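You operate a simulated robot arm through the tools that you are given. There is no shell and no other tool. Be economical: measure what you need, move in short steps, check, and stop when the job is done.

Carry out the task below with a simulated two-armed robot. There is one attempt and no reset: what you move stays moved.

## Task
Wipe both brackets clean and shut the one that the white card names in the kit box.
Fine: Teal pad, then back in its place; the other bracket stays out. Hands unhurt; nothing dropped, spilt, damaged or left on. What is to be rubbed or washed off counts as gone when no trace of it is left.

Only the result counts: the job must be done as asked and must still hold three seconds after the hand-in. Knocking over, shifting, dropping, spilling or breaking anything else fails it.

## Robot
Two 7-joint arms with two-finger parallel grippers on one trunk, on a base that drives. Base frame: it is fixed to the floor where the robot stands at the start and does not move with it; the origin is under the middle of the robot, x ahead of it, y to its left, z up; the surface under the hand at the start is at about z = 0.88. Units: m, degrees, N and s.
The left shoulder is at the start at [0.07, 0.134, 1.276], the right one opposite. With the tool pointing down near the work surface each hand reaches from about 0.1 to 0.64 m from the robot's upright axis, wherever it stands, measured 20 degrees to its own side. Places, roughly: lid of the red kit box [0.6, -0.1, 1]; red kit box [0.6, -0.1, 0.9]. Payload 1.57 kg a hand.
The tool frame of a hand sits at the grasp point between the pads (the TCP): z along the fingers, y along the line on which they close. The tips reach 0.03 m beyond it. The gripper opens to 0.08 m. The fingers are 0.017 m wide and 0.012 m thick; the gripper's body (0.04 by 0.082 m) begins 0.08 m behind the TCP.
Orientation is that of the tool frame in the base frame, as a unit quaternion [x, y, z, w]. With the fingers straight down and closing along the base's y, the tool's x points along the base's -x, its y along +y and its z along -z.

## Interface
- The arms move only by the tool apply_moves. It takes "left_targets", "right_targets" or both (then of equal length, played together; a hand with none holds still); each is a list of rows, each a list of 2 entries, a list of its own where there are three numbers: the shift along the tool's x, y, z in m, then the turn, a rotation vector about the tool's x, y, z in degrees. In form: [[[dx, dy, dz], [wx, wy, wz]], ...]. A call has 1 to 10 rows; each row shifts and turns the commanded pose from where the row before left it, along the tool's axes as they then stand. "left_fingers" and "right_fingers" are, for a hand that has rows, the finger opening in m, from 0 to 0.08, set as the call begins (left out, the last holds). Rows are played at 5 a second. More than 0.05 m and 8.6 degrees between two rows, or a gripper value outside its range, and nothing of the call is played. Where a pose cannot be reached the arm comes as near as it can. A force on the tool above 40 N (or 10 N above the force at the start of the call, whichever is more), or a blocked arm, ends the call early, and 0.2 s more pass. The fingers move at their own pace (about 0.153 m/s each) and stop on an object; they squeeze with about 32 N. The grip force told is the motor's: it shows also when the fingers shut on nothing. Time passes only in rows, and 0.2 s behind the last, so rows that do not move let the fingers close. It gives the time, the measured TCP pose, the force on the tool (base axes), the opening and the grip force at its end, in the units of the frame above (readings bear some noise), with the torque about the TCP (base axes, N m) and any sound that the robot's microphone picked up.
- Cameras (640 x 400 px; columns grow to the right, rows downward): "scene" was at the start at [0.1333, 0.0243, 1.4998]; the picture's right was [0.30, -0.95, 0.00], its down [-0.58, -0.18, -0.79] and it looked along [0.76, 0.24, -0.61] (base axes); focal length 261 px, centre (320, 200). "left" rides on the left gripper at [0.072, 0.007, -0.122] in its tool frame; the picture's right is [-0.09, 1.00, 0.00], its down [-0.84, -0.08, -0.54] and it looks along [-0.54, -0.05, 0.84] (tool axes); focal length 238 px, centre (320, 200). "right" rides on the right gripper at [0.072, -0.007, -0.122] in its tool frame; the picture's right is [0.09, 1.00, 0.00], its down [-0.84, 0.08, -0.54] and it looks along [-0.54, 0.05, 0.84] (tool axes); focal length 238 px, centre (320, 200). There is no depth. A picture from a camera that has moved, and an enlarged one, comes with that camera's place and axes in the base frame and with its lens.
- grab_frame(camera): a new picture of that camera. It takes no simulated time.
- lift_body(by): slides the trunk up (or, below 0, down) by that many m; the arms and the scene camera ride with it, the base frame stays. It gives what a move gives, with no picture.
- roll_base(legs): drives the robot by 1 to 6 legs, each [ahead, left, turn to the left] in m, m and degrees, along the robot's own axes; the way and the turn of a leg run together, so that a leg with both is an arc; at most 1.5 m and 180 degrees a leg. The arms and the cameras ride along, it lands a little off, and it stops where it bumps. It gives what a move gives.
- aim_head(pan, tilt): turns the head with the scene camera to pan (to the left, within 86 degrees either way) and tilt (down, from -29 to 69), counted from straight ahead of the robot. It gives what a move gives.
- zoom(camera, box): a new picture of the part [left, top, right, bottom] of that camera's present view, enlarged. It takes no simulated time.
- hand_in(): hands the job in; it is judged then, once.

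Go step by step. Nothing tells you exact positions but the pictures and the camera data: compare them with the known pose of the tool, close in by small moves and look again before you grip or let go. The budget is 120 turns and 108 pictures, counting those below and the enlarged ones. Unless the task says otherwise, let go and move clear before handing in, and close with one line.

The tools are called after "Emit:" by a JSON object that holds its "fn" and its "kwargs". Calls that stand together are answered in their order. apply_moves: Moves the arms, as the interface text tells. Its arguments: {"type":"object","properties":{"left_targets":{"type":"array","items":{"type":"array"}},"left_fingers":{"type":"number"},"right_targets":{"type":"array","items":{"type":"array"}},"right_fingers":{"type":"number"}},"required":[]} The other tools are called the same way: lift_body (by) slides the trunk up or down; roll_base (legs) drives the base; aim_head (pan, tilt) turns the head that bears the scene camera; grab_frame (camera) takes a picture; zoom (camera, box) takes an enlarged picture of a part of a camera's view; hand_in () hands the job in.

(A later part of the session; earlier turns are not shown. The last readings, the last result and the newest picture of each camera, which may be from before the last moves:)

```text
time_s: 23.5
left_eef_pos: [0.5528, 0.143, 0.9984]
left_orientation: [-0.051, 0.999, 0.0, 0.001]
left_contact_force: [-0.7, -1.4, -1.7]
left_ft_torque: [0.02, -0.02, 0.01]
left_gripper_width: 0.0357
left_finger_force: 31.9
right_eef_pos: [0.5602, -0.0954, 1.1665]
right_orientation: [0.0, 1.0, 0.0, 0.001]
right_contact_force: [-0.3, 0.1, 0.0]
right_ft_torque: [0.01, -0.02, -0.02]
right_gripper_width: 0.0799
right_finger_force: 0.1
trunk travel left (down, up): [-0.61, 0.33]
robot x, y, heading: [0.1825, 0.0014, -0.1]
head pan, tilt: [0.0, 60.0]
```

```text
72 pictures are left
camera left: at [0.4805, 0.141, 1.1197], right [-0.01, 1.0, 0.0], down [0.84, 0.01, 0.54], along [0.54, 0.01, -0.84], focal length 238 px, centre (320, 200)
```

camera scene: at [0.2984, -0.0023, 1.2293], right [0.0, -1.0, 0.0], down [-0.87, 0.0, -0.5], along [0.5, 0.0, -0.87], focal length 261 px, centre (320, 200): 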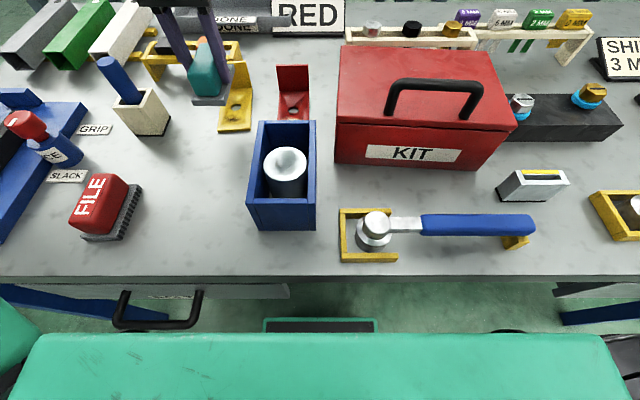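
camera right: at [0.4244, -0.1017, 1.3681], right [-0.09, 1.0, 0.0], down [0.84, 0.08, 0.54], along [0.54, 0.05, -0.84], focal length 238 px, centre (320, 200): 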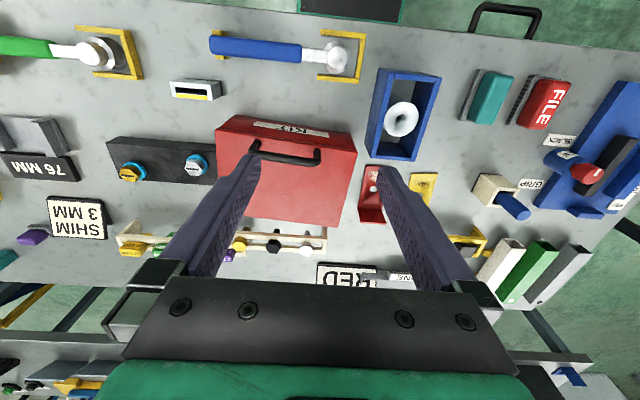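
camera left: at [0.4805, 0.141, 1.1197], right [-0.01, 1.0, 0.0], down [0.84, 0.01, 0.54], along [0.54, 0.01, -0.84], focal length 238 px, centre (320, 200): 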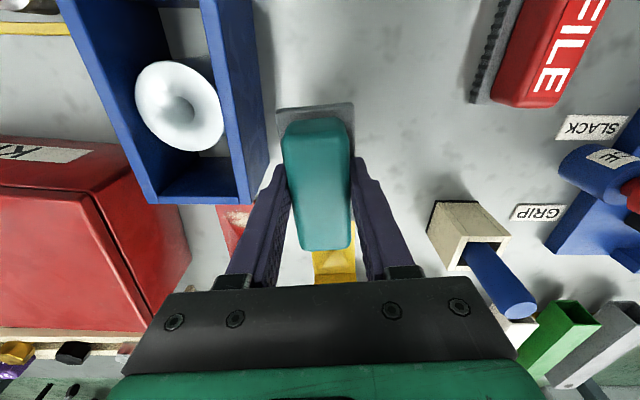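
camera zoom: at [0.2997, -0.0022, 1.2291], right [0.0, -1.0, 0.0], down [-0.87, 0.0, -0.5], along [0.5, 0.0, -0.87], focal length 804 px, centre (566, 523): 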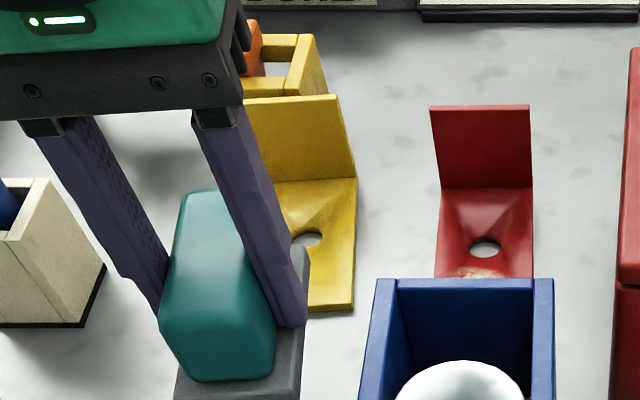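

The pad blocks the view of the patch. I'll move the hand up and left, then look.

Emit:
{"fn": "apply_moves", "kwargs": {"left_targets": [[[0, 0, -0.05], [0, 0, 0]], [[0, 0.03, -0.03], [0, 0, 0]], [[0, 0.045, 0], [0, 0, 0]], [[0, 0.045, 0], [0, 0, 0]]]}}

Emit:
{"fn": "zoom", "kwargs": {"camera": "scene", "box": [180, 40, 300, 150]}}

Emit:
{"fn": "zoom", "kwargs": {"camera": "left", "box": [80, 120, 280, 300]}}

```text
time_s: 24.5
left_eef_pos: [0.5401, 0.2633, 1.0755]
left_orientation: [-0.052, 0.999, -0.001, 0.001]
left_contact_force: [-0.7, 0.5, -1.5]
left_ft_torque: [-0.03, -0.01, 0.03]
left_gripper_width: 0.0361
left_finger_force: 31.5
right_eef_pos: [0.5601, -0.0936, 1.1664]
right_orientation: [0.001, 1.0, 0.0, 0.0]
right_contact_force: [-0.4, 0.0, 0.1]
right_ft_torque: [-0.01, -0.02, -0.03]
right_gripper_width: 0.0799
right_finger_force: 0.1
trunk travel left (down, up): [-0.61, 0.33]
robot x, y, heading: [0.1795, 0.0025, -0.1]
head pan, tilt: [0.0, 60.0]
```

```text
3.64 times, centred on (240, 95) of scene
camera zoom: at [0.2999, -0.0007, 1.2291], right [0.0, -1.0, 0.0], down [-0.87, 0.0, -0.5], along [0.5, 0.0, -0.87], focal length 951 px, centre (611, 582)
```

zoom: 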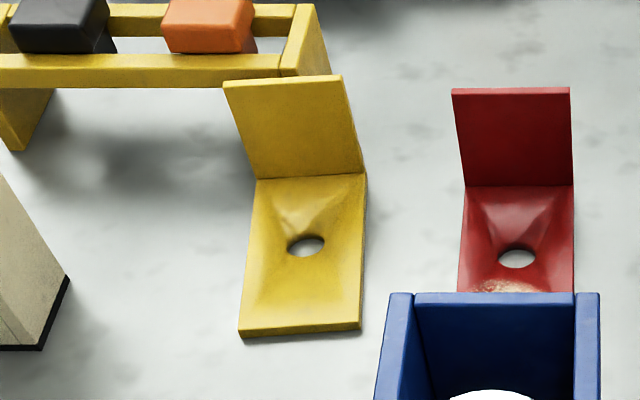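

```text
2.22 times, centred on (180, 210) of left
camera zoom: at [0.4674, 0.2626, 1.1986], right [-0.01, 1.0, 0.0], down [0.84, 0.01, 0.54], along [0.54, 0.0, -0.84], focal length 530 px, centre (631, 178)
```

zoom: 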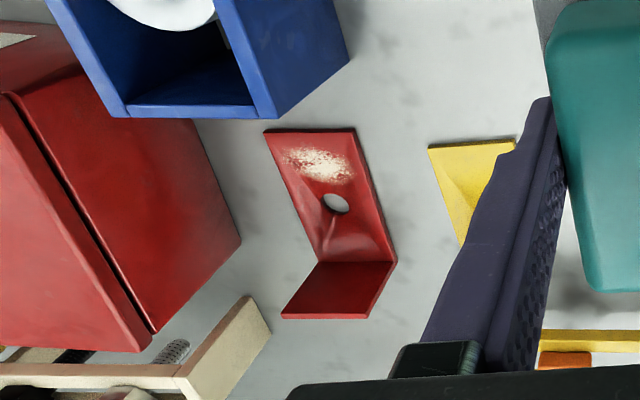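

Yellow is clean and unmoved. Red's patch is about [0.661, 0.045], bracket x 0.634–0.75. I'll move the right hand aside and take the pad over the red bracket.

Emit:
{"fn": "apply_moves", "kwargs": {"left_targets": [[[0, 0, 0], [0, 0, 6]], [[-0.02, -0.042, 0], [0, 0, 0]], [[-0.025, -0.042, 0], [0, 0, 0]], [[-0.025, -0.042, 0], [0, 0, 0]], [[-0.025, -0.042, 0], [0, 0, 0]], [[-0.025, -0.042, 0], [0, 0, 0]], [[-0.008, -0.008, 0.045], [0, 0, 0]], [[0, 0, 0.045], [0, 0, 0]], [[0, 0, 0.04], [0, 0, 0]]], "right_targets": [[[0, -0.04, 0], [0, 0, 0]], [[0, -0.04, 0], [0, 0, 0]], [[0, -0.04, 0], [0, 0, 0]], [[0, 0, 0], [0, 0, 0]], [[0, 0, 0], [0, 0, 0]], [[0, 0, 0], [0, 0, 0]], [[0, 0, 0], [0, 0, 0]], [[0, 0, 0], [0, 0, 0]], [[0, 0, 0], [0, 0, 0]]]}}

Emit:
{"fn": "grab_frame", "kwargs": {"camera": "left"}}

Emit:
{"fn": "grab_frame", "kwargs": {"camera": "scene"}}

```text
time_s: 26.5
left_eef_pos: [0.6309, 0.0992, 0.9315]
left_orientation: [0.001, 1.0, -0.001, 0.001]
left_contact_force: [0.5, -0.3, -1.9]
left_ft_torque: [0.0, 0.02, 0.01]
left_gripper_width: 0.0356
left_finger_force: 31.9
left hand out of reach, approached as far as the arm can: row 5, 6
right_eef_pos: [0.5614, -0.2147, 1.1646]
right_orientation: [0.001, 1.0, -0.001, 0.0]
right_contact_force: [-0.8, 0.2, 0.6]
right_ft_torque: [-0.02, -0.02, -0.01]
right_gripper_width: 0.0798
right_finger_force: 0.0
trunk travel left (down, up): [-0.61, 0.33]
robot x, y, heading: [0.1857, -0.0005, 0.1]
head pan, tilt: [0.0, 60.0]
```

```text
69 pictures are left
camera left: at [0.5595, 0.1052, 1.0537], right [0.09, 1.0, 0.0], down [0.84, -0.08, 0.54], along [0.54, -0.05, -0.84], focal length 238 px, centre (320, 200)
```

left: 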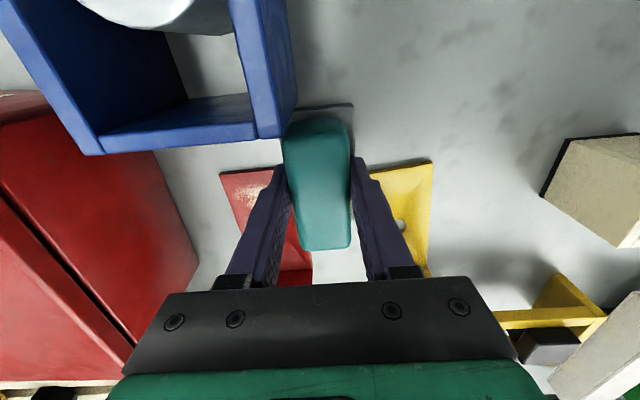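

```text
68 pictures are left
camera scene: at [0.301, -0.0021, 1.229], right [0.0, -1.0, 0.0], down [-0.87, 0.0, -0.5], along [0.5, 0.0, -0.87], focal length 261 px, centre (320, 200)
```

scene: 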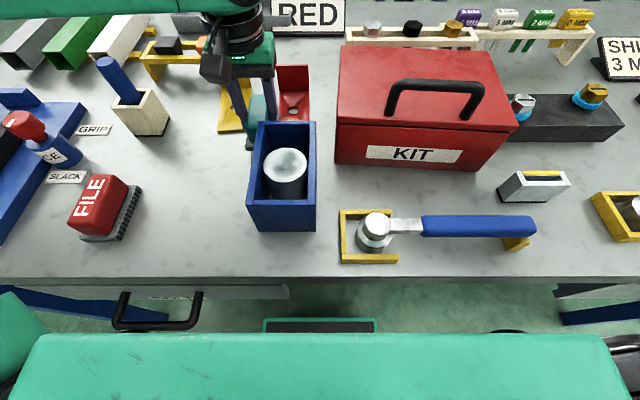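

The arm fell short toward the middle. I'll raise the hand well clear and sidestep the base 0.1 m to the right.

Emit:
{"fn": "apply_moves", "kwargs": {"left_targets": [[[0, 0, -0.05], [0, 0, 0]], [[0, 0, -0.05], [0, 0, 0]], [[0, 0, -0.05], [0, 0, 0]], [[0.03, 0.03, -0.02], [0, 0, 0]]]}}

Emit:
{"fn": "roll_base", "kwargs": {"legs": [[0, -0.1, 0]]}}

Emit:
{"fn": "grab_frame", "kwargs": {"camera": "scene"}}

```text
time_s: 27.5
left_eef_pos: [0.5856, 0.1427, 1.0975]
left_orientation: [0.001, 1.0, -0.002, 0.001]
left_contact_force: [-1.2, -0.4, -0.7]
left_ft_torque: [-0.01, -0.02, 0.02]
left_gripper_width: 0.0356
left_finger_force: 32.3
left hand out of reach, approached as far as the arm can: row 3
right_eef_pos: [0.5576, -0.2141, 1.1676]
right_orientation: [0.001, 1.0, 0.0, 0.002]
right_contact_force: [0.0, 0.1, -0.3]
right_ft_torque: [-0.02, -0.06, -0.05]
right_gripper_width: 0.0801
right_finger_force: 0.1
trunk travel left (down, up): [-0.61, 0.33]
robot x, y, heading: [0.1822, -0.0012, -0.0]
head pan, tilt: [0.0, 60.0]
```

```text
time_s: 28.6
left_eef_pos: [0.5902, 0.0411, 1.0959]
left_orientation: [0.0, 1.0, -0.001, 0.001]
left_contact_force: [-0.4, -0.4, -1.4]
left_ft_torque: [-0.02, 0.03, -0.04]
left_gripper_width: 0.0356
left_finger_force: 31.7
right_eef_pos: [0.5604, -0.3141, 1.1653]
right_orientation: [0.001, 1.0, 0.0, 0.0]
right_contact_force: [1.2, 0.0, -0.5]
right_ft_torque: [-0.02, -0.04, 0.01]
right_gripper_width: 0.08
right_finger_force: 0.0
trunk travel left (down, up): [-0.61, 0.33]
robot x, y, heading: [0.182, -0.1016, -0.1]
head pan, tilt: [0.0, 60.0]
```

```text
67 pictures are left
camera scene: at [0.2999, -0.1013, 1.2291], right [0.0, -1.0, 0.0], down [-0.87, 0.0, -0.5], along [0.5, 0.0, -0.87], focal length 261 px, centre (320, 200)
```

scene: 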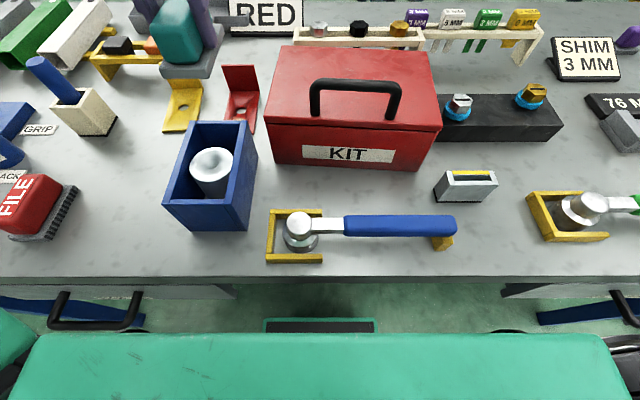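

Now the red bracket is straight ahead of the left shoulder. I'll move over it and hover.

Emit:
{"fn": "apply_moves", "kwargs": {"left_targets": [[[-0.04, 0.003, 0], [0, 0, 0]], [[-0.036, 0.003, 0.02], [0, 0, 0]], [[0, 0, 0.045], [0, 0, 0]], [[0, 0, 0.045], [0, 0, 0]], [[0, 0, 0.03], [0, 0, 0]]]}}

Emit:
{"fn": "grab_frame", "kwargs": {"camera": "left"}}

Emit:
{"fn": "zoom", "kwargs": {"camera": "scene", "box": [130, 40, 310, 160]}}

```text
time_s: 29.8
left_eef_pos: [0.6614, 0.0508, 0.9529]
left_orientation: [0.0, 1.0, 0.0, 0.0]
left_contact_force: [0.4, 1.2, -2.1]
left_ft_torque: [0.0, 0.02, -0.02]
left_gripper_width: 0.0357
left_finger_force: 32.1
left hand out of reach, approached as far as the arm can: row 2
right_eef_pos: [0.5609, -0.3133, 1.1651]
right_orientation: [0.001, 1.0, 0.0, 0.0]
right_contact_force: [0.1, -0.9, 0.0]
right_ft_torque: [-0.06, -0.01, -0.01]
right_gripper_width: 0.0799
right_finger_force: 0.0
trunk travel left (down, up): [-0.61, 0.33]
robot x, y, heading: [0.1791, -0.0988, -0.0]
head pan, tilt: [0.0, 60.0]
```

```text
66 pictures are left
camera left: at [0.5897, 0.0571, 1.0753], right [0.09, 1.0, 0.0], down [0.84, -0.08, 0.54], along [0.54, -0.05, -0.84], focal length 238 px, centre (320, 200)
```

left: 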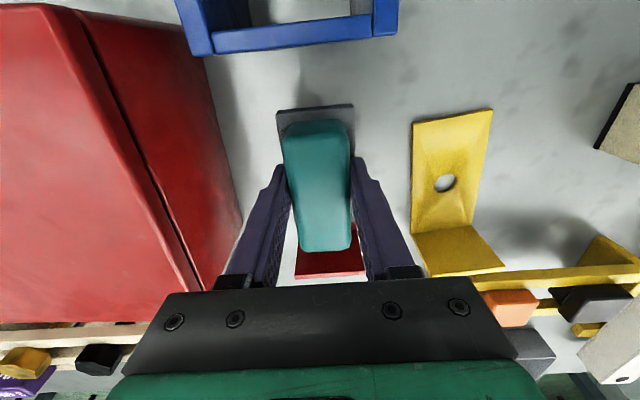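

```text
3.33 times, centred on (220, 100) of scene
camera zoom: at [0.3009, -0.1018, 1.229], right [0.0, -1.0, 0.0], down [-0.87, 0.0, -0.5], along [0.5, 0.0, -0.87], focal length 872 px, centre (653, 533)
```

zoom: 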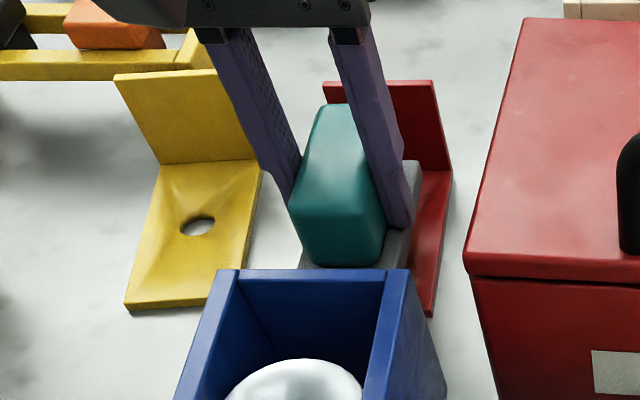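

Centred over the red patch. Lower to contact and rub.

Emit:
{"fn": "apply_moves", "kwargs": {"left_targets": [[[-0.003, -0.004, 0.015], [0, 0, 0]], [[0, 0, 0.007], [0, 0, 0]], [[0, 0, 0.004], [0, 0, 0]]]}}

Emit:
{"fn": "apply_moves", "kwargs": {"left_targets": [[[-0.015, 0, 0], [0, 0, 0]], [[0.025, 0.0, 0], [0, 0, 0]], [[-0.025, 0, 0], [0, 0, 0]], [[0.025, 0.008, 0], [0, 0, 0]], [[-0.025, 0, 0], [0, 0, 0]], [[0.025, -0.014, 0], [0, 0, 0]], [[-0.025, 0, 0], [0, 0, 0]], [[0.025, 0, 0], [0, 0, 0]], [[-0.025, 0.006, 0], [0, 0, 0]], [[0.015, 0, 0], [0, 0, 0]]]}}

```text
time_s: 30.6
left_eef_pos: [0.665, 0.0465, 0.927]
left_orientation: [0.001, 1.0, 0.0, 0.001]
left_contact_force: [-0.7, 0.2, 0.2]
left_ft_torque: [0.09, -0.07, 0.04]
left_gripper_width: 0.0355
left_finger_force: 31.7
right_eef_pos: [0.56, -0.3145, 1.1652]
right_orientation: [0.001, 1.0, 0.0, 0.0]
right_contact_force: [0.2, 0.5, -0.4]
right_ft_torque: [0.02, 0.0, 0.04]
right_gripper_width: 0.0799
right_finger_force: 0.0
trunk travel left (down, up): [-0.61, 0.33]
robot x, y, heading: [0.1824, -0.0996, -0.1]
head pan, tilt: [0.0, 60.0]
```

```text
time_s: 32.8
left_eef_pos: [0.6626, 0.0445, 0.9271]
left_orientation: [0.001, 1.0, -0.001, 0.002]
left_contact_force: [4.4, -0.9, 12.1]
left_ft_torque: [0.24, 0.24, -0.08]
left_gripper_width: 0.0356
left_finger_force: 32.2
right_eef_pos: [0.5582, -0.3143, 1.1643]
right_orientation: [0.0, 1.0, 0.001, 0.002]
right_contact_force: [-0.5, -0.4, 0.0]
right_ft_torque: [0.01, 0.01, -0.04]
right_gripper_width: 0.0798
right_finger_force: 0.0
trunk travel left (down, up): [-0.61, 0.33]
robot x, y, heading: [0.1858, -0.1004, -0.1]
head pan, tilt: [0.0, 60.0]
```

Good contact (about 14 N). A second pass, then lift and move left to look.

Emit:
{"fn": "apply_moves", "kwargs": {"left_targets": [[[-0.018, 0.008, 0.001], [0, 0, 0]], [[0.03, 0, 0], [0, 0, 0]], [[-0.03, -0.006, 0], [0, 0, 0]], [[0.03, 0, 0], [0, 0, 0]], [[-0.03, -0.006, 0], [0, 0, 0]], [[0.03, 0, 0], [0, 0, 0]], [[-0.03, -0.006, 0], [0, 0, 0]], [[0.03, 0, 0], [0, 0, 0]], [[-0.012, 0.008, 0], [0, 0, 0]], [[0, 0, -0.03], [0, 0, 0]]]}}

Emit:
{"fn": "apply_moves", "kwargs": {"left_targets": [[[0, 0, -0.045], [0, 0, 0]], [[0, 0, -0.045], [0, 0, 0]], [[0.035, 0.03, 0], [0, 0, 0]], [[0.035, 0.03, 0], [0, 0, 0]], [[0.035, 0.03, 0], [0, 0, 0]], [[0.03, 0.03, 0], [0, 0, 0]]]}}

Emit:
{"fn": "zoom", "kwargs": {"camera": "scene", "box": [130, 40, 310, 160]}}

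Emit:
{"fn": "grab_frame", "kwargs": {"camera": "left"}}

```text
time_s: 35.0
left_eef_pos: [0.6636, 0.0463, 0.9554]
left_orientation: [0.001, 1.0, -0.001, -0.001]
left_contact_force: [-0.1, 0.1, -1.2]
left_ft_torque: [0.02, 0.02, 0.0]
left_gripper_width: 0.0358
left_finger_force: 31.5
right_eef_pos: [0.5611, -0.3144, 1.1631]
right_orientation: [0.0, 1.0, 0.0, 0.001]
right_contact_force: [0.1, 0.2, 0.6]
right_ft_torque: [-0.01, -0.01, 0.0]
right_gripper_width: 0.0798
right_finger_force: 0.1
trunk travel left (down, up): [-0.61, 0.33]
robot x, y, heading: [0.1774, -0.1005, -0.1]
head pan, tilt: [0.0, 60.0]
```

```text
time_s: 36.4
left_eef_pos: [0.5247, 0.1649, 1.0458]
left_orientation: [0.0, 1.0, -0.001, 0.002]
left_contact_force: [0.4, 0.4, -2.2]
left_ft_torque: [-0.01, -0.01, -0.02]
left_gripper_width: 0.0356
left_finger_force: 31.9
right_eef_pos: [0.5594, -0.3116, 1.1658]
right_orientation: [0.002, 1.0, 0.0, 0.001]
right_contact_force: [0.0, -0.7, 0.0]
right_ft_torque: [-0.01, -0.03, 0.0]
right_gripper_width: 0.08
right_finger_force: 0.1
trunk travel left (down, up): [-0.61, 0.33]
robot x, y, heading: [0.1818, -0.0978, -0.3]
head pan, tilt: [0.0, 60.0]
```

```text
3.33 times, centred on (220, 100) of scene
camera zoom: at [0.2984, -0.1003, 1.2292], right [0.0, -1.0, 0.0], down [-0.87, 0.0, -0.5], along [0.5, 0.0, -0.87], focal length 872 px, centre (653, 533)
```

zoom: 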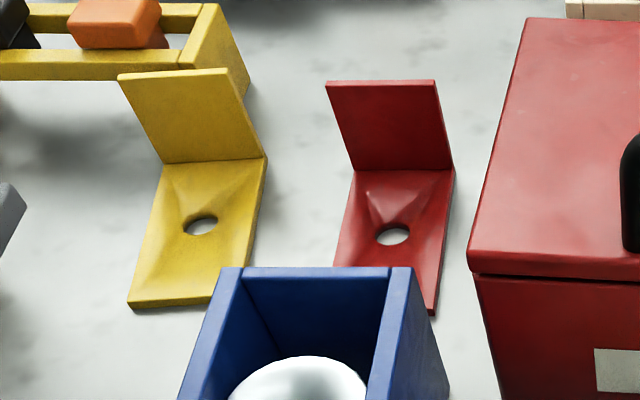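

```text
63 pictures are left
camera left: at [0.4526, 0.1716, 1.1669], right [0.09, 1.0, 0.0], down [0.84, -0.08, 0.54], along [0.54, -0.05, -0.84], focal length 238 px, centre (320, 200)
```

left: 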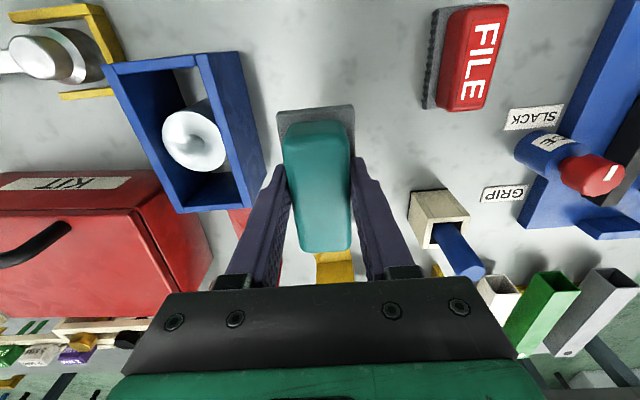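

The near part of the red bracket is hidden; I'll move left a bit toward the pad's place and look from the left camera.

Emit:
{"fn": "apply_moves", "kwargs": {"left_targets": [[[0.0, 0.045, 0], [0, 0, 0]], [[-0.03, 0.03, 0], [0, 0, 0]]]}}

Emit:
{"fn": "zoom", "kwargs": {"camera": "left", "box": [120, 120, 280, 280]}}

```text
time_s: 37.0
left_eef_pos: [0.5584, 0.239, 1.0439]
left_orientation: [0.001, 1.0, 0.001, 0.0]
left_contact_force: [1.3, 0.1, -2.0]
left_ft_torque: [0.01, 0.02, 0.0]
left_gripper_width: 0.0357
left_finger_force: 32.2
right_eef_pos: [0.5615, -0.3145, 1.1641]
right_orientation: [0.001, 1.0, 0.0, -0.001]
right_contact_force: [1.2, -0.1, 0.5]
right_ft_torque: [0.03, -0.02, 0.01]
right_gripper_width: 0.0801
right_finger_force: 0.0
trunk travel left (down, up): [-0.61, 0.33]
robot x, y, heading: [0.1806, -0.0978, -0.2]
head pan, tilt: [0.0, 60.0]
```

```text
2.50 times, centred on (200, 200) of left
camera zoom: at [0.4867, 0.2459, 1.1659], right [0.09, 1.0, 0.0], down [0.84, -0.08, 0.54], along [0.54, -0.05, -0.84], focal length 596 px, centre (620, 200)
```

zoom: 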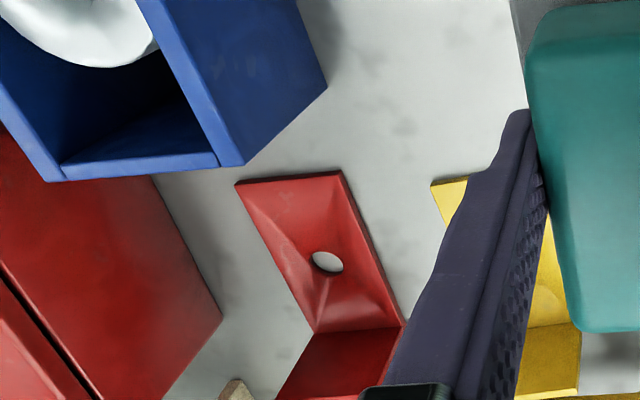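

Red is clean too. Now I'll return the pad to its place at [0.4765, 0.2072].

Emit:
{"fn": "apply_moves", "kwargs": {"left_targets": [[[0.041, -0.016, 0], [0, 0, 0]], [[0.041, -0.016, 0], [0, 0, 0]], [[0, 0, 0.05], [0, 0, 0]], [[0, 0, 0.04], [0, 0, 0]], [[0, 0, 0.018], [0, 0, 0]]]}}

Emit:
{"fn": "grab_frame", "kwargs": {"camera": "left"}}

```text
time_s: 38.2
left_eef_pos: [0.477, 0.2078, 0.9359]
left_orientation: [0.0, 1.0, -0.001, 0.0]
left_contact_force: [0.5, 0.2, -2.1]
left_ft_torque: [-0.03, 0.03, -0.03]
left_gripper_width: 0.0355
left_finger_force: 32.3
right_eef_pos: [0.5601, -0.3151, 1.1649]
right_orientation: [0.001, 1.0, -0.001, 0.0]
right_contact_force: [0.0, 0.3, 0.1]
right_ft_torque: [-0.03, 0.0, 0.01]
right_gripper_width: 0.0798
right_finger_force: 0.2
trunk travel left (down, up): [-0.61, 0.33]
robot x, y, heading: [0.183, -0.0996, -0.3]
head pan, tilt: [0.0, 60.0]
```

```text
61 pictures are left
camera left: at [0.4049, 0.2142, 1.0584], right [0.09, 1.0, 0.0], down [0.84, -0.08, 0.54], along [0.54, -0.05, -0.84], focal length 238 px, centre (320, 200)
```

left: 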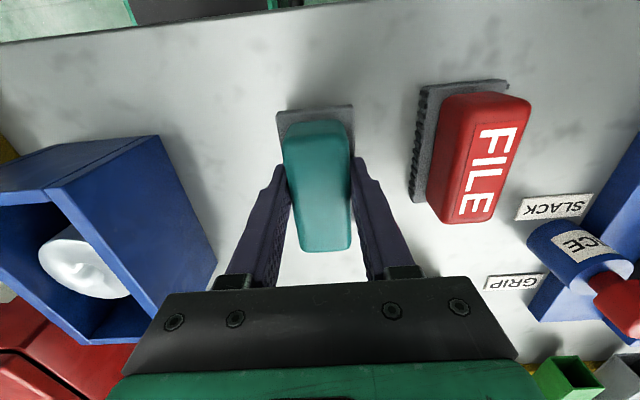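

Right above its place. Lower to the table and release.

Emit:
{"fn": "apply_moves", "kwargs": {"left_targets": [[[0, 0, 0.008], [0, 0, 0]], [[0, 0, 0.003], [0, 0, 0]], [[0, 0, 0.0015], [0, 0, 0]]]}}

```text
time_s: 39.0
left_eef_pos: [0.4769, 0.2073, 0.925]
left_orientation: [0.001, 1.0, 0.001, 0.002]
left_contact_force: [0.3, 0.6, -0.7]
left_ft_torque: [0.02, -0.02, -0.03]
left_gripper_width: 0.0357
left_finger_force: 31.8
right_eef_pos: [0.5609, -0.3144, 1.1649]
right_orientation: [0.001, 1.0, 0.0, 0.0]
right_contact_force: [0.3, 1.0, -0.1]
right_ft_torque: [0.01, 0.01, -0.03]
right_gripper_width: 0.0803
right_finger_force: 0.1
trunk travel left (down, up): [-0.61, 0.33]
robot x, y, heading: [0.1802, -0.1016, -0.1]
head pan, tilt: [0.0, 60.0]
```

Emit:
{"fn": "apply_moves", "kwargs": {"left_targets": [[[0, 0, 0.0015], [0, 0, 0]], [[0, 0, 0], [0, 0, 0]]]}}

Emit:
{"fn": "apply_moves", "kwargs": {"left_targets": [[[0, 0, 0], [0, 0, 0]], [[0, 0, 0], [0, 0, 0]], [[0, 0, 0], [0, 0, 0]]], "left_fingers": 0.08}}

Emit:
{"fn": "apply_moves", "kwargs": {"left_targets": [[[0, 0, -0.05], [0, 0, 0]], [[0, 0, -0.05], [0, 0, 0]], [[0, 0, -0.05], [0, 0, 0]]]}}

Emit:
{"fn": "grab_frame", "kwargs": {"camera": "left"}}

Emit:
{"fn": "grab_frame", "kwargs": {"camera": "right"}}

```text
time_s: 39.6
left_eef_pos: [0.4776, 0.2072, 0.9238]
left_orientation: [0.001, 1.0, 0.0, 0.001]
left_contact_force: [0.5, -0.4, -1.5]
left_ft_torque: [0.0, 0.0, -0.01]
left_gripper_width: 0.0358
left_finger_force: 31.6
right_eef_pos: [0.5617, -0.3133, 1.1644]
right_orientation: [0.001, 1.0, -0.001, 0.0]
right_contact_force: [0.7, -0.3, -0.1]
right_ft_torque: [-0.01, 0.01, -0.03]
right_gripper_width: 0.0803
right_finger_force: 0.0
trunk travel left (down, up): [-0.61, 0.33]
robot x, y, heading: [0.1839, -0.1025, -0.2]
head pan, tilt: [0.0, 60.0]
```

```text
time_s: 40.4
left_eef_pos: [0.477, 0.2077, 0.9235]
left_orientation: [0.0, 1.0, 0.0, 0.001]
left_contact_force: [0.8, -0.4, 0.7]
left_ft_torque: [0.02, 0.05, -0.04]
left_gripper_width: 0.0798
left_finger_force: 0.0
right_eef_pos: [0.5592, -0.314, 1.1649]
right_orientation: [0.001, 1.0, 0.0, 0.0]
right_contact_force: [0.6, -0.4, 0.1]
right_ft_torque: [-0.01, -0.01, 0.02]
right_gripper_width: 0.08
right_finger_force: 0.0
trunk travel left (down, up): [-0.61, 0.33]
robot x, y, heading: [0.1822, -0.0987, -0.3]
head pan, tilt: [0.0, 60.0]
```

```text
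time_s: 41.2
left_eef_pos: [0.4743, 0.2043, 1.0742]
left_orientation: [0.0, 1.0, 0.0, 0.0]
left_contact_force: [-0.3, -0.2, 0.5]
left_ft_torque: [0.04, 0.02, -0.01]
left_gripper_width: 0.0798
left_finger_force: 0.0
right_eef_pos: [0.5596, -0.3158, 1.1651]
right_orientation: [0.001, 1.0, 0.001, 0.0]
right_contact_force: [0.5, 1.3, -0.3]
right_ft_torque: [0.08, -0.03, -0.04]
right_gripper_width: 0.0802
right_finger_force: 0.0
trunk travel left (down, up): [-0.61, 0.33]
robot x, y, heading: [0.1808, -0.1042, -0.5]
head pan, tilt: [0.0, 60.0]
```

```text
60 pictures are left
camera left: at [0.4028, 0.2106, 1.1976], right [0.09, 1.0, 0.0], down [0.84, -0.08, 0.54], along [0.54, -0.05, -0.84], focal length 238 px, centre (320, 200)
```

left: 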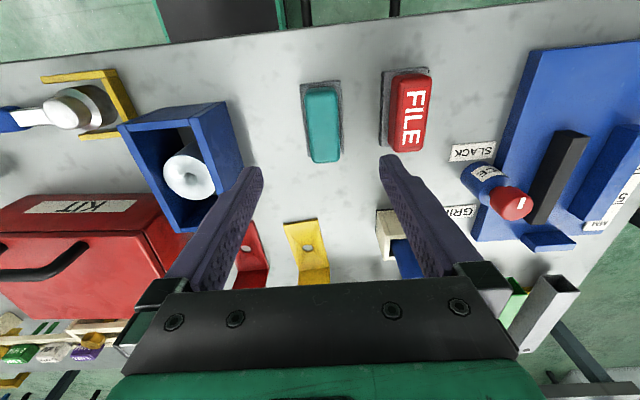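

```text
59 pictures are left
camera right: at [0.4876, -0.3217, 1.2869], right [-0.09, 1.0, 0.0], down [0.84, 0.07, 0.54], along [0.54, 0.05, -0.84], focal length 238 px, centre (320, 200)
```

right: 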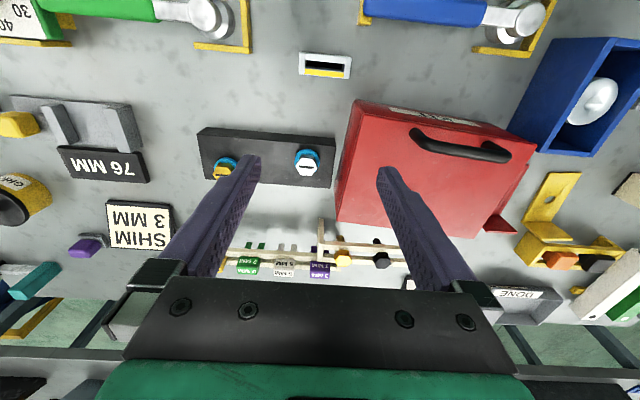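

Both brackets are clean and the pad is back. Next I'll raise the trunk 0.1 m, nudge ahead 0.02 m, and turn the left hand 90° to grip the red bracket's upright by its faces.

Emit:
{"fn": "lift_body", "kwargs": {"by": 0.09}}

Emit:
{"fn": "roll_base", "kwargs": {"legs": [[0.02, 0, 0]]}}

Emit:
{"fn": "apply_moves", "kwargs": {"left_targets": [[[0, 0, 0], [0, 0, 8.5]], [[0, 0, 0], [0, 0, 8.5]], [[0, 0, 0], [0, 0, 8.5]], [[0, 0, 0], [0, 0, 8.5]], [[0, 0, 0], [0, 0, 8.5]], [[0, 0, 0], [0, 0, 8.5]], [[0, 0, 0], [0, 0, 8.5]], [[0, 0, 0], [0, 0, 8.5]], [[0, 0, 0], [0, 0, 8.5]], [[0, 0, 0], [0, 0, 8.5]]]}}

Emit:
{"fn": "grab_frame", "kwargs": {"camera": "scene"}}

```text
time_s: 42.5
left_eef_pos: [0.4751, 0.2061, 1.1643]
left_orientation: [0.001, 1.0, 0.0, 0.001]
left_contact_force: [-0.2, -0.6, -0.8]
left_ft_torque: [0.01, 0.04, 0.01]
left_gripper_width: 0.0799
left_finger_force: 0.1
right_eef_pos: [0.5615, -0.3135, 1.2551]
right_orientation: [0.001, 1.0, 0.0, 0.001]
right_contact_force: [0.4, -0.1, 0.1]
right_ft_torque: [-0.03, 0.01, 0.0]
right_gripper_width: 0.0801
right_finger_force: 0.0
trunk travel left (down, up): [-0.7, 0.24]
robot x, y, heading: [0.1841, -0.0983, -0.2]
head pan, tilt: [0.0, 60.0]
```

```text
time_s: 43.3
left_eef_pos: [0.4909, 0.2057, 1.1653]
left_orientation: [0.0, 1.0, 0.0, 0.003]
left_contact_force: [-1.0, -1.0, 0.8]
left_ft_torque: [0.04, -0.06, 0.02]
left_gripper_width: 0.0802
left_finger_force: 0.0
right_eef_pos: [0.5757, -0.3138, 1.2571]
right_orientation: [0.001, 1.0, 0.0, 0.003]
right_contact_force: [-1.3, -0.8, -0.8]
right_ft_torque: [-0.05, -0.06, -0.04]
right_gripper_width: 0.0803
right_finger_force: 0.0
trunk travel left (down, up): [-0.7, 0.24]
robot x, y, heading: [0.2026, -0.0971, -0.0]
head pan, tilt: [0.0, 60.0]
```

```text
time_s: 45.5
left_eef_pos: [0.4962, 0.2059, 1.1642]
left_orientation: [0.677, 0.736, 0.001, 0.001]
left_contact_force: [0.0, 0.5, -0.6]
left_ft_torque: [0.0, -0.02, -0.01]
left_gripper_width: 0.08
left_finger_force: 0.1
right_eef_pos: [0.5802, -0.314, 1.255]
right_orientation: [0.001, 1.0, 0.0, 0.0]
right_contact_force: [-0.3, 0.0, -0.6]
right_ft_torque: [-0.01, -0.04, -0.01]
right_gripper_width: 0.08
right_finger_force: 0.1
trunk travel left (down, up): [-0.7, 0.24]
robot x, y, heading: [0.2049, -0.0967, 0.2]
head pan, tilt: [0.0, 60.0]
```

```text
58 pictures are left
camera scene: at [0.32, -0.1022, 1.3191], right [0.0, -1.0, 0.0], down [-0.87, 0.0, -0.5], along [0.5, 0.0, -0.87], focal length 261 px, centre (320, 200)
```

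scene: 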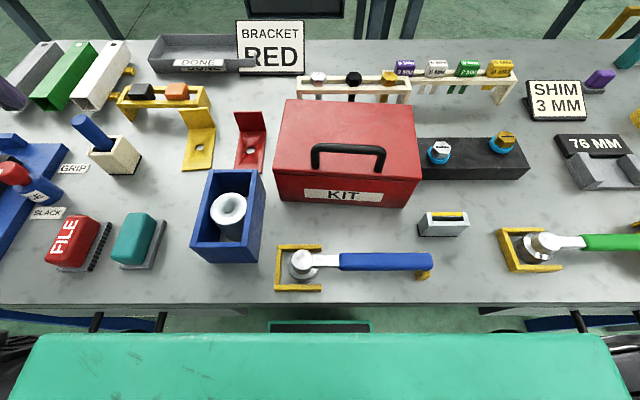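

Turned. I'll zoom on the red bracket to measure its upright.

Emit:
{"fn": "zoom", "kwargs": {"camera": "scene", "box": [170, 90, 300, 190]}}

```text
4.00 times, centred on (235, 140) of scene
camera zoom: at [0.32, -0.1022, 1.3191], right [0.0, -1.0, 0.0], down [-0.87, 0.0, -0.5], along [0.5, 0.0, -0.87], focal length 1046 px, centre (660, 440)
```

zoom: 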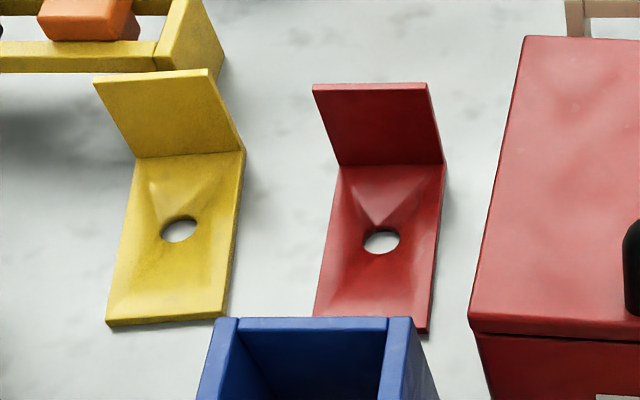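

The upright: x ≈ 0.751, y 0.02–0.079, top z 0.938. I'll bring the left hand above it.

Emit:
{"fn": "apply_moves", "kwargs": {"left_targets": [[[0, 0, 0], [0, 0, 4.8]], [[-0.026, 0.0423, 0], [0, 0, 0]], [[-0.026, 0.0423, 0], [0, 0, 0]], [[-0.026, 0.0423, 0], [0, 0, 0]], [[-0.026, 0.0423, 0.0], [0, 0, 0]], [[-0.026, 0.0423, 0.0], [0, 0, 0]], [[-0.026, 0.0423, 0], [0, 0, 0]], [[0, 0, 0.045], [0, 0, 0]], [[0, 0, 0.045], [0, 0, 0]], [[0, 0, 0.04], [0, 0, 0]]], "left_fingers": 0.08}}

Emit:
{"fn": "zoom", "kwargs": {"camera": "scene", "box": [150, 50, 330, 190]}}

Emit:
{"fn": "grab_frame", "kwargs": {"camera": "left"}}

```text
time_s: 47.7
left_eef_pos: [0.7041, 0.077, 1.0181]
left_orientation: [0.707, 0.707, -0.001, 0.001]
left_contact_force: [0.4, -0.4, 1.2]
left_ft_torque: [0.0, 0.0, 0.0]
left_gripper_width: 0.08
left_finger_force: 0.0
left hand out of reach, approached as far as the arm can: row 6, 7
right_eef_pos: [0.5801, -0.314, 1.2554]
right_orientation: [0.001, 1.0, -0.001, 0.0]
right_contact_force: [-0.6, 0.2, -1.1]
right_ft_torque: [-0.01, 0.0, -0.02]
right_gripper_width: 0.0801
right_finger_force: 0.0
trunk travel left (down, up): [-0.7, 0.24]
robot x, y, heading: [0.2047, -0.1024, 0.1]
head pan, tilt: [0.0, 60.0]
```

```text
2.86 times, centred on (240, 120) of scene
camera zoom: at [0.3201, -0.1023, 1.3191], right [0.0, -1.0, 0.0], down [-0.87, 0.0, -0.5], along [0.5, 0.0, -0.87], focal length 747 px, centre (549, 429)
```

zoom: 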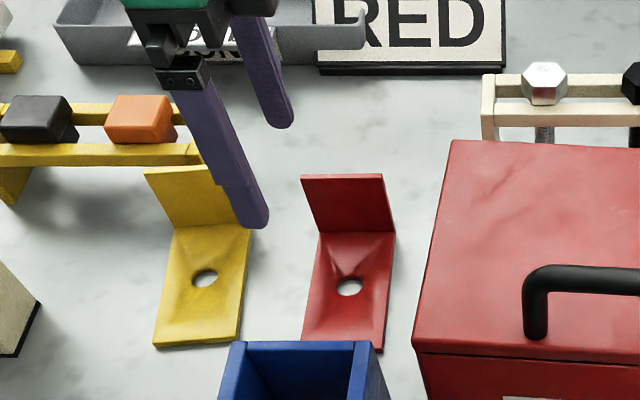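

```text
55 pictures are left
camera left: at [0.7092, 0.1485, 1.1395], right [1.0, -0.09, 0.0], down [-0.08, -0.84, 0.54], along [-0.05, -0.54, -0.84], focal length 238 px, centre (320, 200)
```

left: 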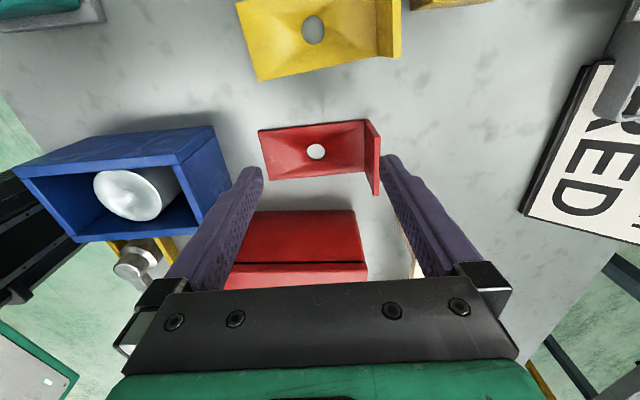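

Stopped short at [0.704, 0.077]. I'll retry the last bit at this lower height.

Emit:
{"fn": "apply_moves", "kwargs": {"left_targets": [[[-0.013, 0.022, 0.01], [0, 0, 0]], [[-0.014, 0.022, 0.01], [0, 0, 0]], [[0, 0, 0], [0, 0, 0]]]}}

```text
time_s: 48.5
left_eef_pos: [0.7364, 0.0581, 0.9991]
left_orientation: [0.706, 0.708, 0.001, 0.002]
left_contact_force: [0.7, -0.2, 0.3]
left_ft_torque: [-0.01, -0.01, -0.02]
left_gripper_width: 0.0802
left_finger_force: 0.1
left hand out of reach, approached as far as the arm can: row 2
right_eef_pos: [0.5789, -0.3141, 1.2558]
right_orientation: [0.001, 1.0, 0.001, 0.001]
right_contact_force: [-0.2, -0.5, 0.2]
right_ft_torque: [0.01, 0.02, 0.05]
right_gripper_width: 0.08
right_finger_force: 0.0
trunk travel left (down, up): [-0.7, 0.24]
robot x, y, heading: [0.2033, -0.1004, -0.3]
head pan, tilt: [0.0, 60.0]
```

Nearly there (plate is already between where the fingers would be). One more small step while lowering slightly.

Emit:
{"fn": "apply_moves", "kwargs": {"left_targets": [[[-0.004, 0.006, 0.012], [0, 0, 0]], [[-0.004, 0.006, 0.01], [0, 0, 0]], [[0, 0, 0], [0, 0, 0]]]}}

Emit:
{"fn": "grab_frame", "kwargs": {"camera": "left"}}

Emit:
{"fn": "zoom", "kwargs": {"camera": "scene", "box": [150, 50, 330, 190]}}

```text
time_s: 49.3
left_eef_pos: [0.7365, 0.0584, 0.975]
left_orientation: [0.707, 0.707, 0.0, 0.002]
left_contact_force: [-0.2, 0.3, -0.6]
left_ft_torque: [0.03, 0.0, -0.01]
left_gripper_width: 0.0798
left_finger_force: 0.0
left hand out of reach, approached as far as the arm can: row 1, 2
right_eef_pos: [0.5806, -0.3164, 1.2539]
right_orientation: [0.0, 1.0, 0.0, 0.0]
right_contact_force: [-0.3, -0.3, 0.4]
right_ft_torque: [0.02, -0.01, 0.0]
right_gripper_width: 0.0801
right_finger_force: 0.0
trunk travel left (down, up): [-0.7, 0.24]
robot x, y, heading: [0.1982, -0.1016, -0.0]
head pan, tilt: [0.0, 60.0]
```

```text
54 pictures are left
camera left: at [0.7424, 0.1297, 1.0982], right [1.0, -0.09, 0.0], down [-0.08, -0.84, 0.54], along [-0.05, -0.54, -0.84], focal length 238 px, centre (320, 200)
```

left: 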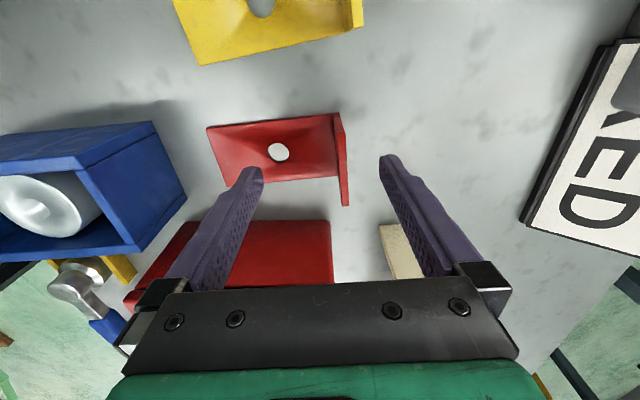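

```text
2.86 times, centred on (240, 120) of scene
camera zoom: at [0.3203, -0.1025, 1.3191], right [0.0, -1.0, 0.0], down [-0.87, 0.0, -0.5], along [0.5, 0.0, -0.87], focal length 747 px, centre (549, 429)
```

zoom: 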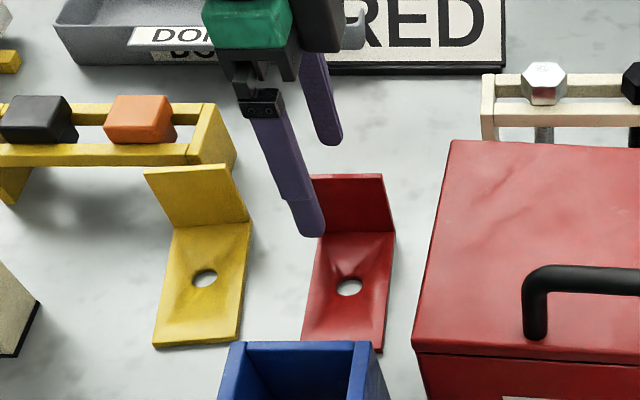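

The upright lies between the fingers, a bit nearer the rear one. I'll descend to TCP z ≈ 0.932.

Emit:
{"fn": "apply_moves", "kwargs": {"left_targets": [[[0, 0.0, 0.015], [0, 0, 0]], [[-0.002, 0.004, 0.015], [0, 0, 0]], [[-0.002, 0.004, 0.013], [0, 0, 0]]]}}

Emit:
{"fn": "grab_frame", "kwargs": {"camera": "left"}}

Emit:
{"fn": "zoom", "kwargs": {"camera": "scene", "box": [190, 80, 310, 180]}}

```text
time_s: 50.1
left_eef_pos: [0.7315, 0.0616, 0.9352]
left_orientation: [0.707, 0.708, 0.001, 0.002]
left_contact_force: [0.2, 0.1, 0.1]
left_ft_torque: [-0.04, 0.01, -0.04]
left_gripper_width: 0.08
left_finger_force: 0.1
left hand out of reach, approached as far as the arm can: row 2, 3
right_eef_pos: [0.5813, -0.3149, 1.2561]
right_orientation: [0.0, 1.0, 0.0, 0.0]
right_contact_force: [0.1, 0.2, 0.0]
right_ft_torque: [0.0, -0.02, -0.01]
right_gripper_width: 0.0797
right_finger_force: 0.1
trunk travel left (down, up): [-0.7, 0.24]
robot x, y, heading: [0.2015, -0.0992, -0.3]
head pan, tilt: [0.0, 60.0]
```

```text
52 pictures are left
camera left: at [0.7385, 0.1332, 1.0577], right [1.0, -0.09, 0.0], down [-0.08, -0.84, 0.54], along [-0.04, -0.54, -0.84], focal length 238 px, centre (320, 200)
```

left: 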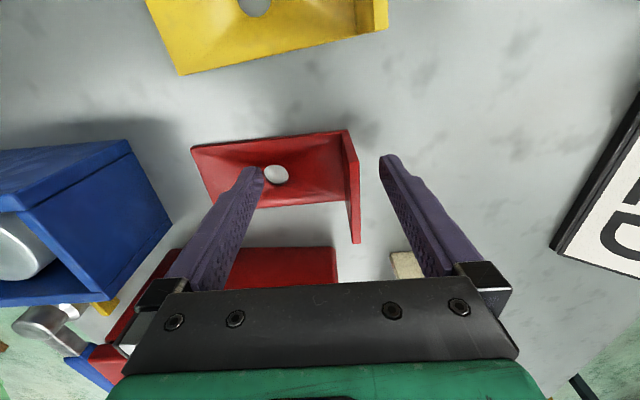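

```text
4.00 times, centred on (250, 130) of scene
camera zoom: at [0.3202, -0.1022, 1.3191], right [0.0, -1.0, 0.0], down [-0.87, 0.0, -0.5], along [0.5, 0.0, -0.87], focal length 1046 px, centre (600, 480)
```

zoom: 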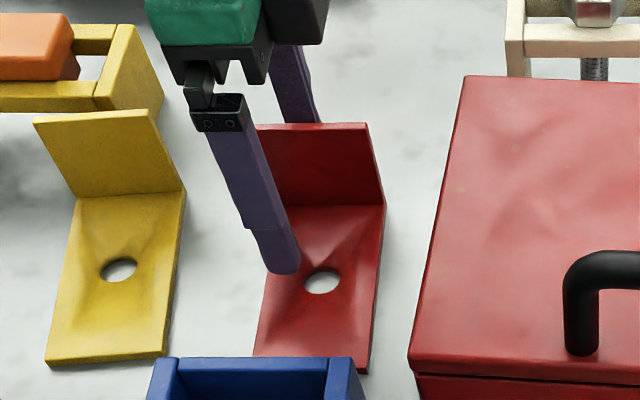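

The rear finger is behind the plate. I'll shift a bit right to centre on the plate and close.

Emit:
{"fn": "apply_moves", "kwargs": {"left_targets": [[[-0.01, -0.002, 0.001], [0, 0, 0]], [[0, 0, 0], [0, 0, 0]]]}}

Emit:
{"fn": "apply_moves", "kwargs": {"left_targets": [[[0, 0, 0], [0, 0, 0]], [[0, 0, 0], [0, 0, 0]], [[0, 0, 0], [0, 0, 0]], [[0, 0, 0], [0, 0, 0]]], "left_fingers": 0.0}}

Emit:
{"fn": "grab_frame", "kwargs": {"camera": "left"}}

Emit:
{"fn": "zoom", "kwargs": {"camera": "scene", "box": [190, 80, 310, 180]}}

```text
time_s: 50.7
left_eef_pos: [0.7261, 0.0543, 0.9342]
left_orientation: [0.707, 0.707, 0.0, 0.002]
left_contact_force: [0.8, -0.4, 0.7]
left_ft_torque: [0.0, 0.03, 0.04]
left_gripper_width: 0.08
left_finger_force: 0.0
left hand out of reach, approached as far as the arm can: row 1
right_eef_pos: [0.5807, -0.314, 1.2553]
right_orientation: [0.001, 1.0, 0.001, 0.001]
right_contact_force: [0.6, 0.4, -0.5]
right_ft_torque: [-0.01, -0.02, 0.03]
right_gripper_width: 0.0801
right_finger_force: 0.0
trunk travel left (down, up): [-0.7, 0.24]
robot x, y, heading: [0.2028, -0.1019, 0.0]
head pan, tilt: [0.0, 60.0]
```

```text
time_s: 51.7
left_eef_pos: [0.7282, 0.0548, 0.9353]
left_orientation: [0.706, 0.708, 0.001, 0.001]
left_contact_force: [1.8, 0.1, -0.6]
left_ft_torque: [-0.01, 0.31, 0.08]
left_gripper_width: 0.0058
left_finger_force: 26.5
right_eef_pos: [0.5805, -0.3148, 1.2548]
right_orientation: [0.001, 1.0, 0.0, 0.0]
right_contact_force: [0.9, 0.2, 0.3]
right_ft_torque: [-0.01, -0.01, 0.0]
right_gripper_width: 0.0802
right_finger_force: 0.1
trunk travel left (down, up): [-0.7, 0.24]
robot x, y, heading: [0.2018, -0.0995, -0.4]
head pan, tilt: [0.0, 60.0]
```

```text
50 pictures are left
camera left: at [0.7337, 0.1251, 1.0577], right [1.0, -0.09, 0.0], down [-0.08, -0.84, 0.54], along [-0.05, -0.54, -0.84], focal length 238 px, centre (320, 200)
```

left: 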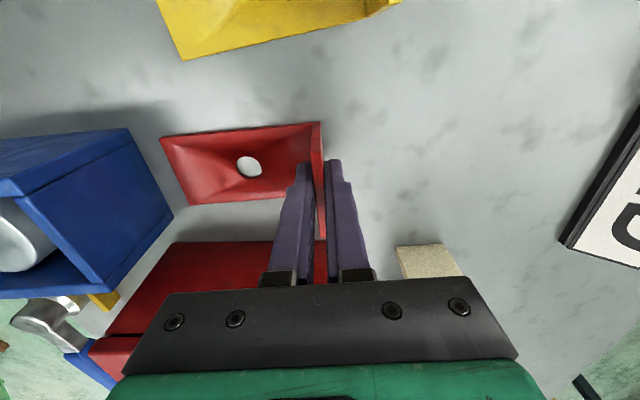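

```text
4.00 times, centred on (250, 130) of scene
camera zoom: at [0.3206, -0.1024, 1.319], right [0.0, -1.0, 0.0], down [-0.87, 0.0, -0.5], along [0.5, 0.0, -0.87], focal length 1046 px, centre (600, 480)
```

zoom: 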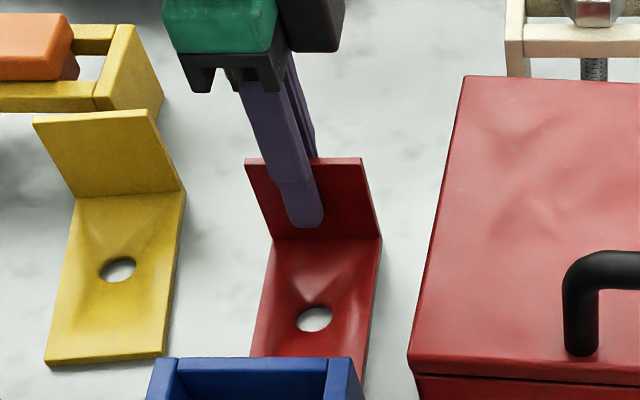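

The red bracket is firmly gripped (5.8 mm), having slid back 2 cm clear of the blue box. Lift it straight up.

Emit:
{"fn": "apply_moves", "kwargs": {"left_targets": [[[0, 0, -0.02], [0, 0, 0]], [[0, 0, -0.03], [0, 0, 0]], [[0, 0, -0.03], [0, 0, 0]], [[0, 0, -0.02], [0, 0, 0]]]}}

Emit:
{"fn": "grab_frame", "kwargs": {"camera": "scene"}}

```text
time_s: 52.7
left_eef_pos: [0.7288, 0.0535, 1.0367]
left_orientation: [0.706, 0.708, 0.0, 0.0]
left_contact_force: [0.9, -0.6, -4.9]
left_ft_torque: [0.02, -0.21, 0.01]
left_gripper_width: 0.0057
left_finger_force: 25.2
right_eef_pos: [0.5808, -0.3147, 1.2542]
right_orientation: [0.002, 1.0, 0.0, 0.0]
right_contact_force: [-0.4, 0.2, 0.3]
right_ft_torque: [-0.01, 0.01, -0.01]
right_gripper_width: 0.0801
right_finger_force: 0.1
trunk travel left (down, up): [-0.7, 0.24]
robot x, y, heading: [0.2036, -0.0996, -0.3]
head pan, tilt: [0.0, 60.0]
```

```text
48 pictures are left
camera scene: at [0.3209, -0.1021, 1.319], right [0.0, -1.0, 0.0], down [-0.87, 0.0, -0.5], along [0.5, 0.0, -0.87], focal length 261 px, centre (320, 200)
```

scene: 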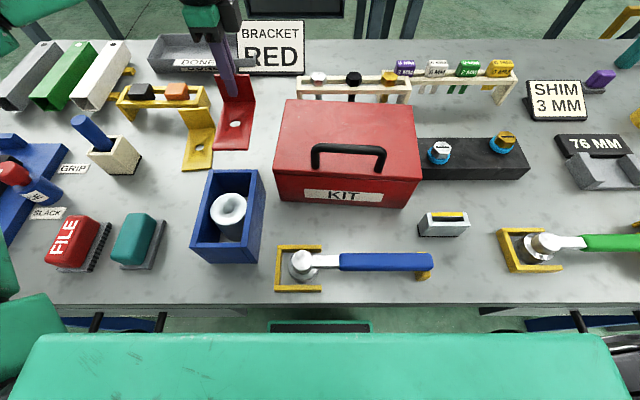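

Held well (about 0.4 kg). I'll back the left hand off to a waiting spot, turning it back to standard, while turning the right hand −90° to grip the lid handle.

Emit:
{"fn": "apply_moves", "kwargs": {"left_targets": [[[0.0, -0.03, -0.04], [0, 0, 0]], [[0.035, -0.03, -0.01], [0, 0, 0]], [[0.035, -0.035, 0], [0, 0, 0]], [[0.0, -0.04, -0.01], [0, 0, 0]]]}}

Emit:
{"fn": "apply_moves", "kwargs": {"left_targets": [[[0, 0, 0], [0, 0, -8.5]], [[0, 0, 0], [0, 0, -8.5]], [[0, 0, 0], [0, 0, -8.5]], [[0, 0, 0], [0, 0, -8.5]], [[0, 0, 0], [0, 0, -8.5]], [[0, 0, 0], [0, 0, -8.5]], [[0, 0, 0], [0, 0, -8.5]], [[0, 0, 0], [0, 0, -8.5]], [[0, 0, 0], [0, 0, -8.5]], [[0, 0, 0], [0, 0, -8.5]]], "right_targets": [[[0, 0, 0], [0, 0, -8.5]], [[0, 0, 0], [0, 0, -8.5]], [[0, 0, 0], [0, 0, -8.5]], [[0, 0, 0], [0, 0, -8.5]], [[0, 0, 0], [0, 0, -8.5]], [[0, 0, 0], [0, 0, -8.5]], [[0, 0, 0], [0, 0, -8.5]], [[0, 0, 0], [0, 0, -8.5]], [[0, 0, 0], [0, 0, -8.5]], [[0, 0, 0], [0, 0, -8.5]]]}}

Emit:
{"fn": "grab_frame", "kwargs": {"camera": "scene"}}

```text
time_s: 53.7
left_eef_pos: [0.5887, 0.1225, 1.0939]
left_orientation: [0.706, 0.708, 0.002, 0.001]
left_contact_force: [-1.0, -0.6, -4.3]
left_ft_torque: [0.08, -0.23, -0.02]
left_gripper_width: 0.0059
left_finger_force: 25.6
right_eef_pos: [0.5764, -0.3145, 1.2552]
right_orientation: [0.001, 1.0, 0.001, 0.001]
right_contact_force: [-0.7, 0.3, -0.1]
right_ft_torque: [0.03, -0.03, 0.01]
right_gripper_width: 0.0801
right_finger_force: 0.0
trunk travel left (down, up): [-0.7, 0.24]
robot x, y, heading: [0.2041, -0.1033, -0.2]
head pan, tilt: [0.0, 60.0]
```

```text
time_s: 55.9
left_eef_pos: [0.5909, 0.123, 1.0939]
left_orientation: [0.041, 0.999, -0.001, 0.001]
left_contact_force: [-0.6, -0.5, -5.5]
left_ft_torque: [0.17, 0.01, 0.02]
left_gripper_width: 0.006
left_finger_force: 25.4
right_eef_pos: [0.4365, -0.1631, 1.1305]
right_orientation: [-0.675, 0.738, 0.0, 0.001]
right_contact_force: [0.4, 0.1, -0.2]
right_ft_torque: [0.02, -0.01, 0.02]
right_gripper_width: 0.0799
right_finger_force: 0.0
right hand out of reach, approached as far as the arm can: row 2, 3, 4, 5, 6, 7, 8, 9, 10
trunk travel left (down, up): [-0.7, 0.24]
robot x, y, heading: [0.2043, -0.0996, -0.2]
head pan, tilt: [0.0, 60.0]
```

```text
47 pictures are left
camera scene: at [0.3206, -0.1009, 1.319], right [0.0, -1.0, 0.0], down [-0.87, 0.0, -0.5], along [0.5, 0.0, -0.87], focal length 261 px, centre (320, 200)
```

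scene: 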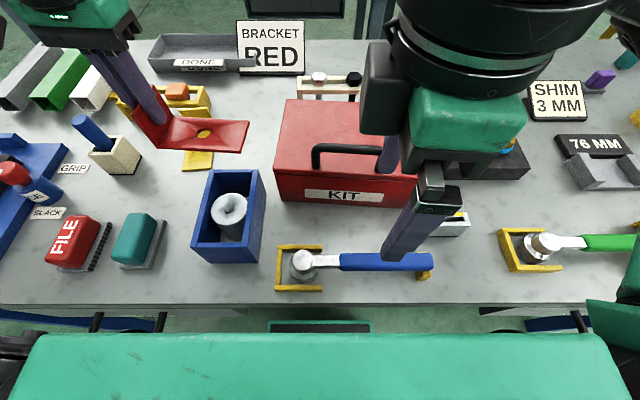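

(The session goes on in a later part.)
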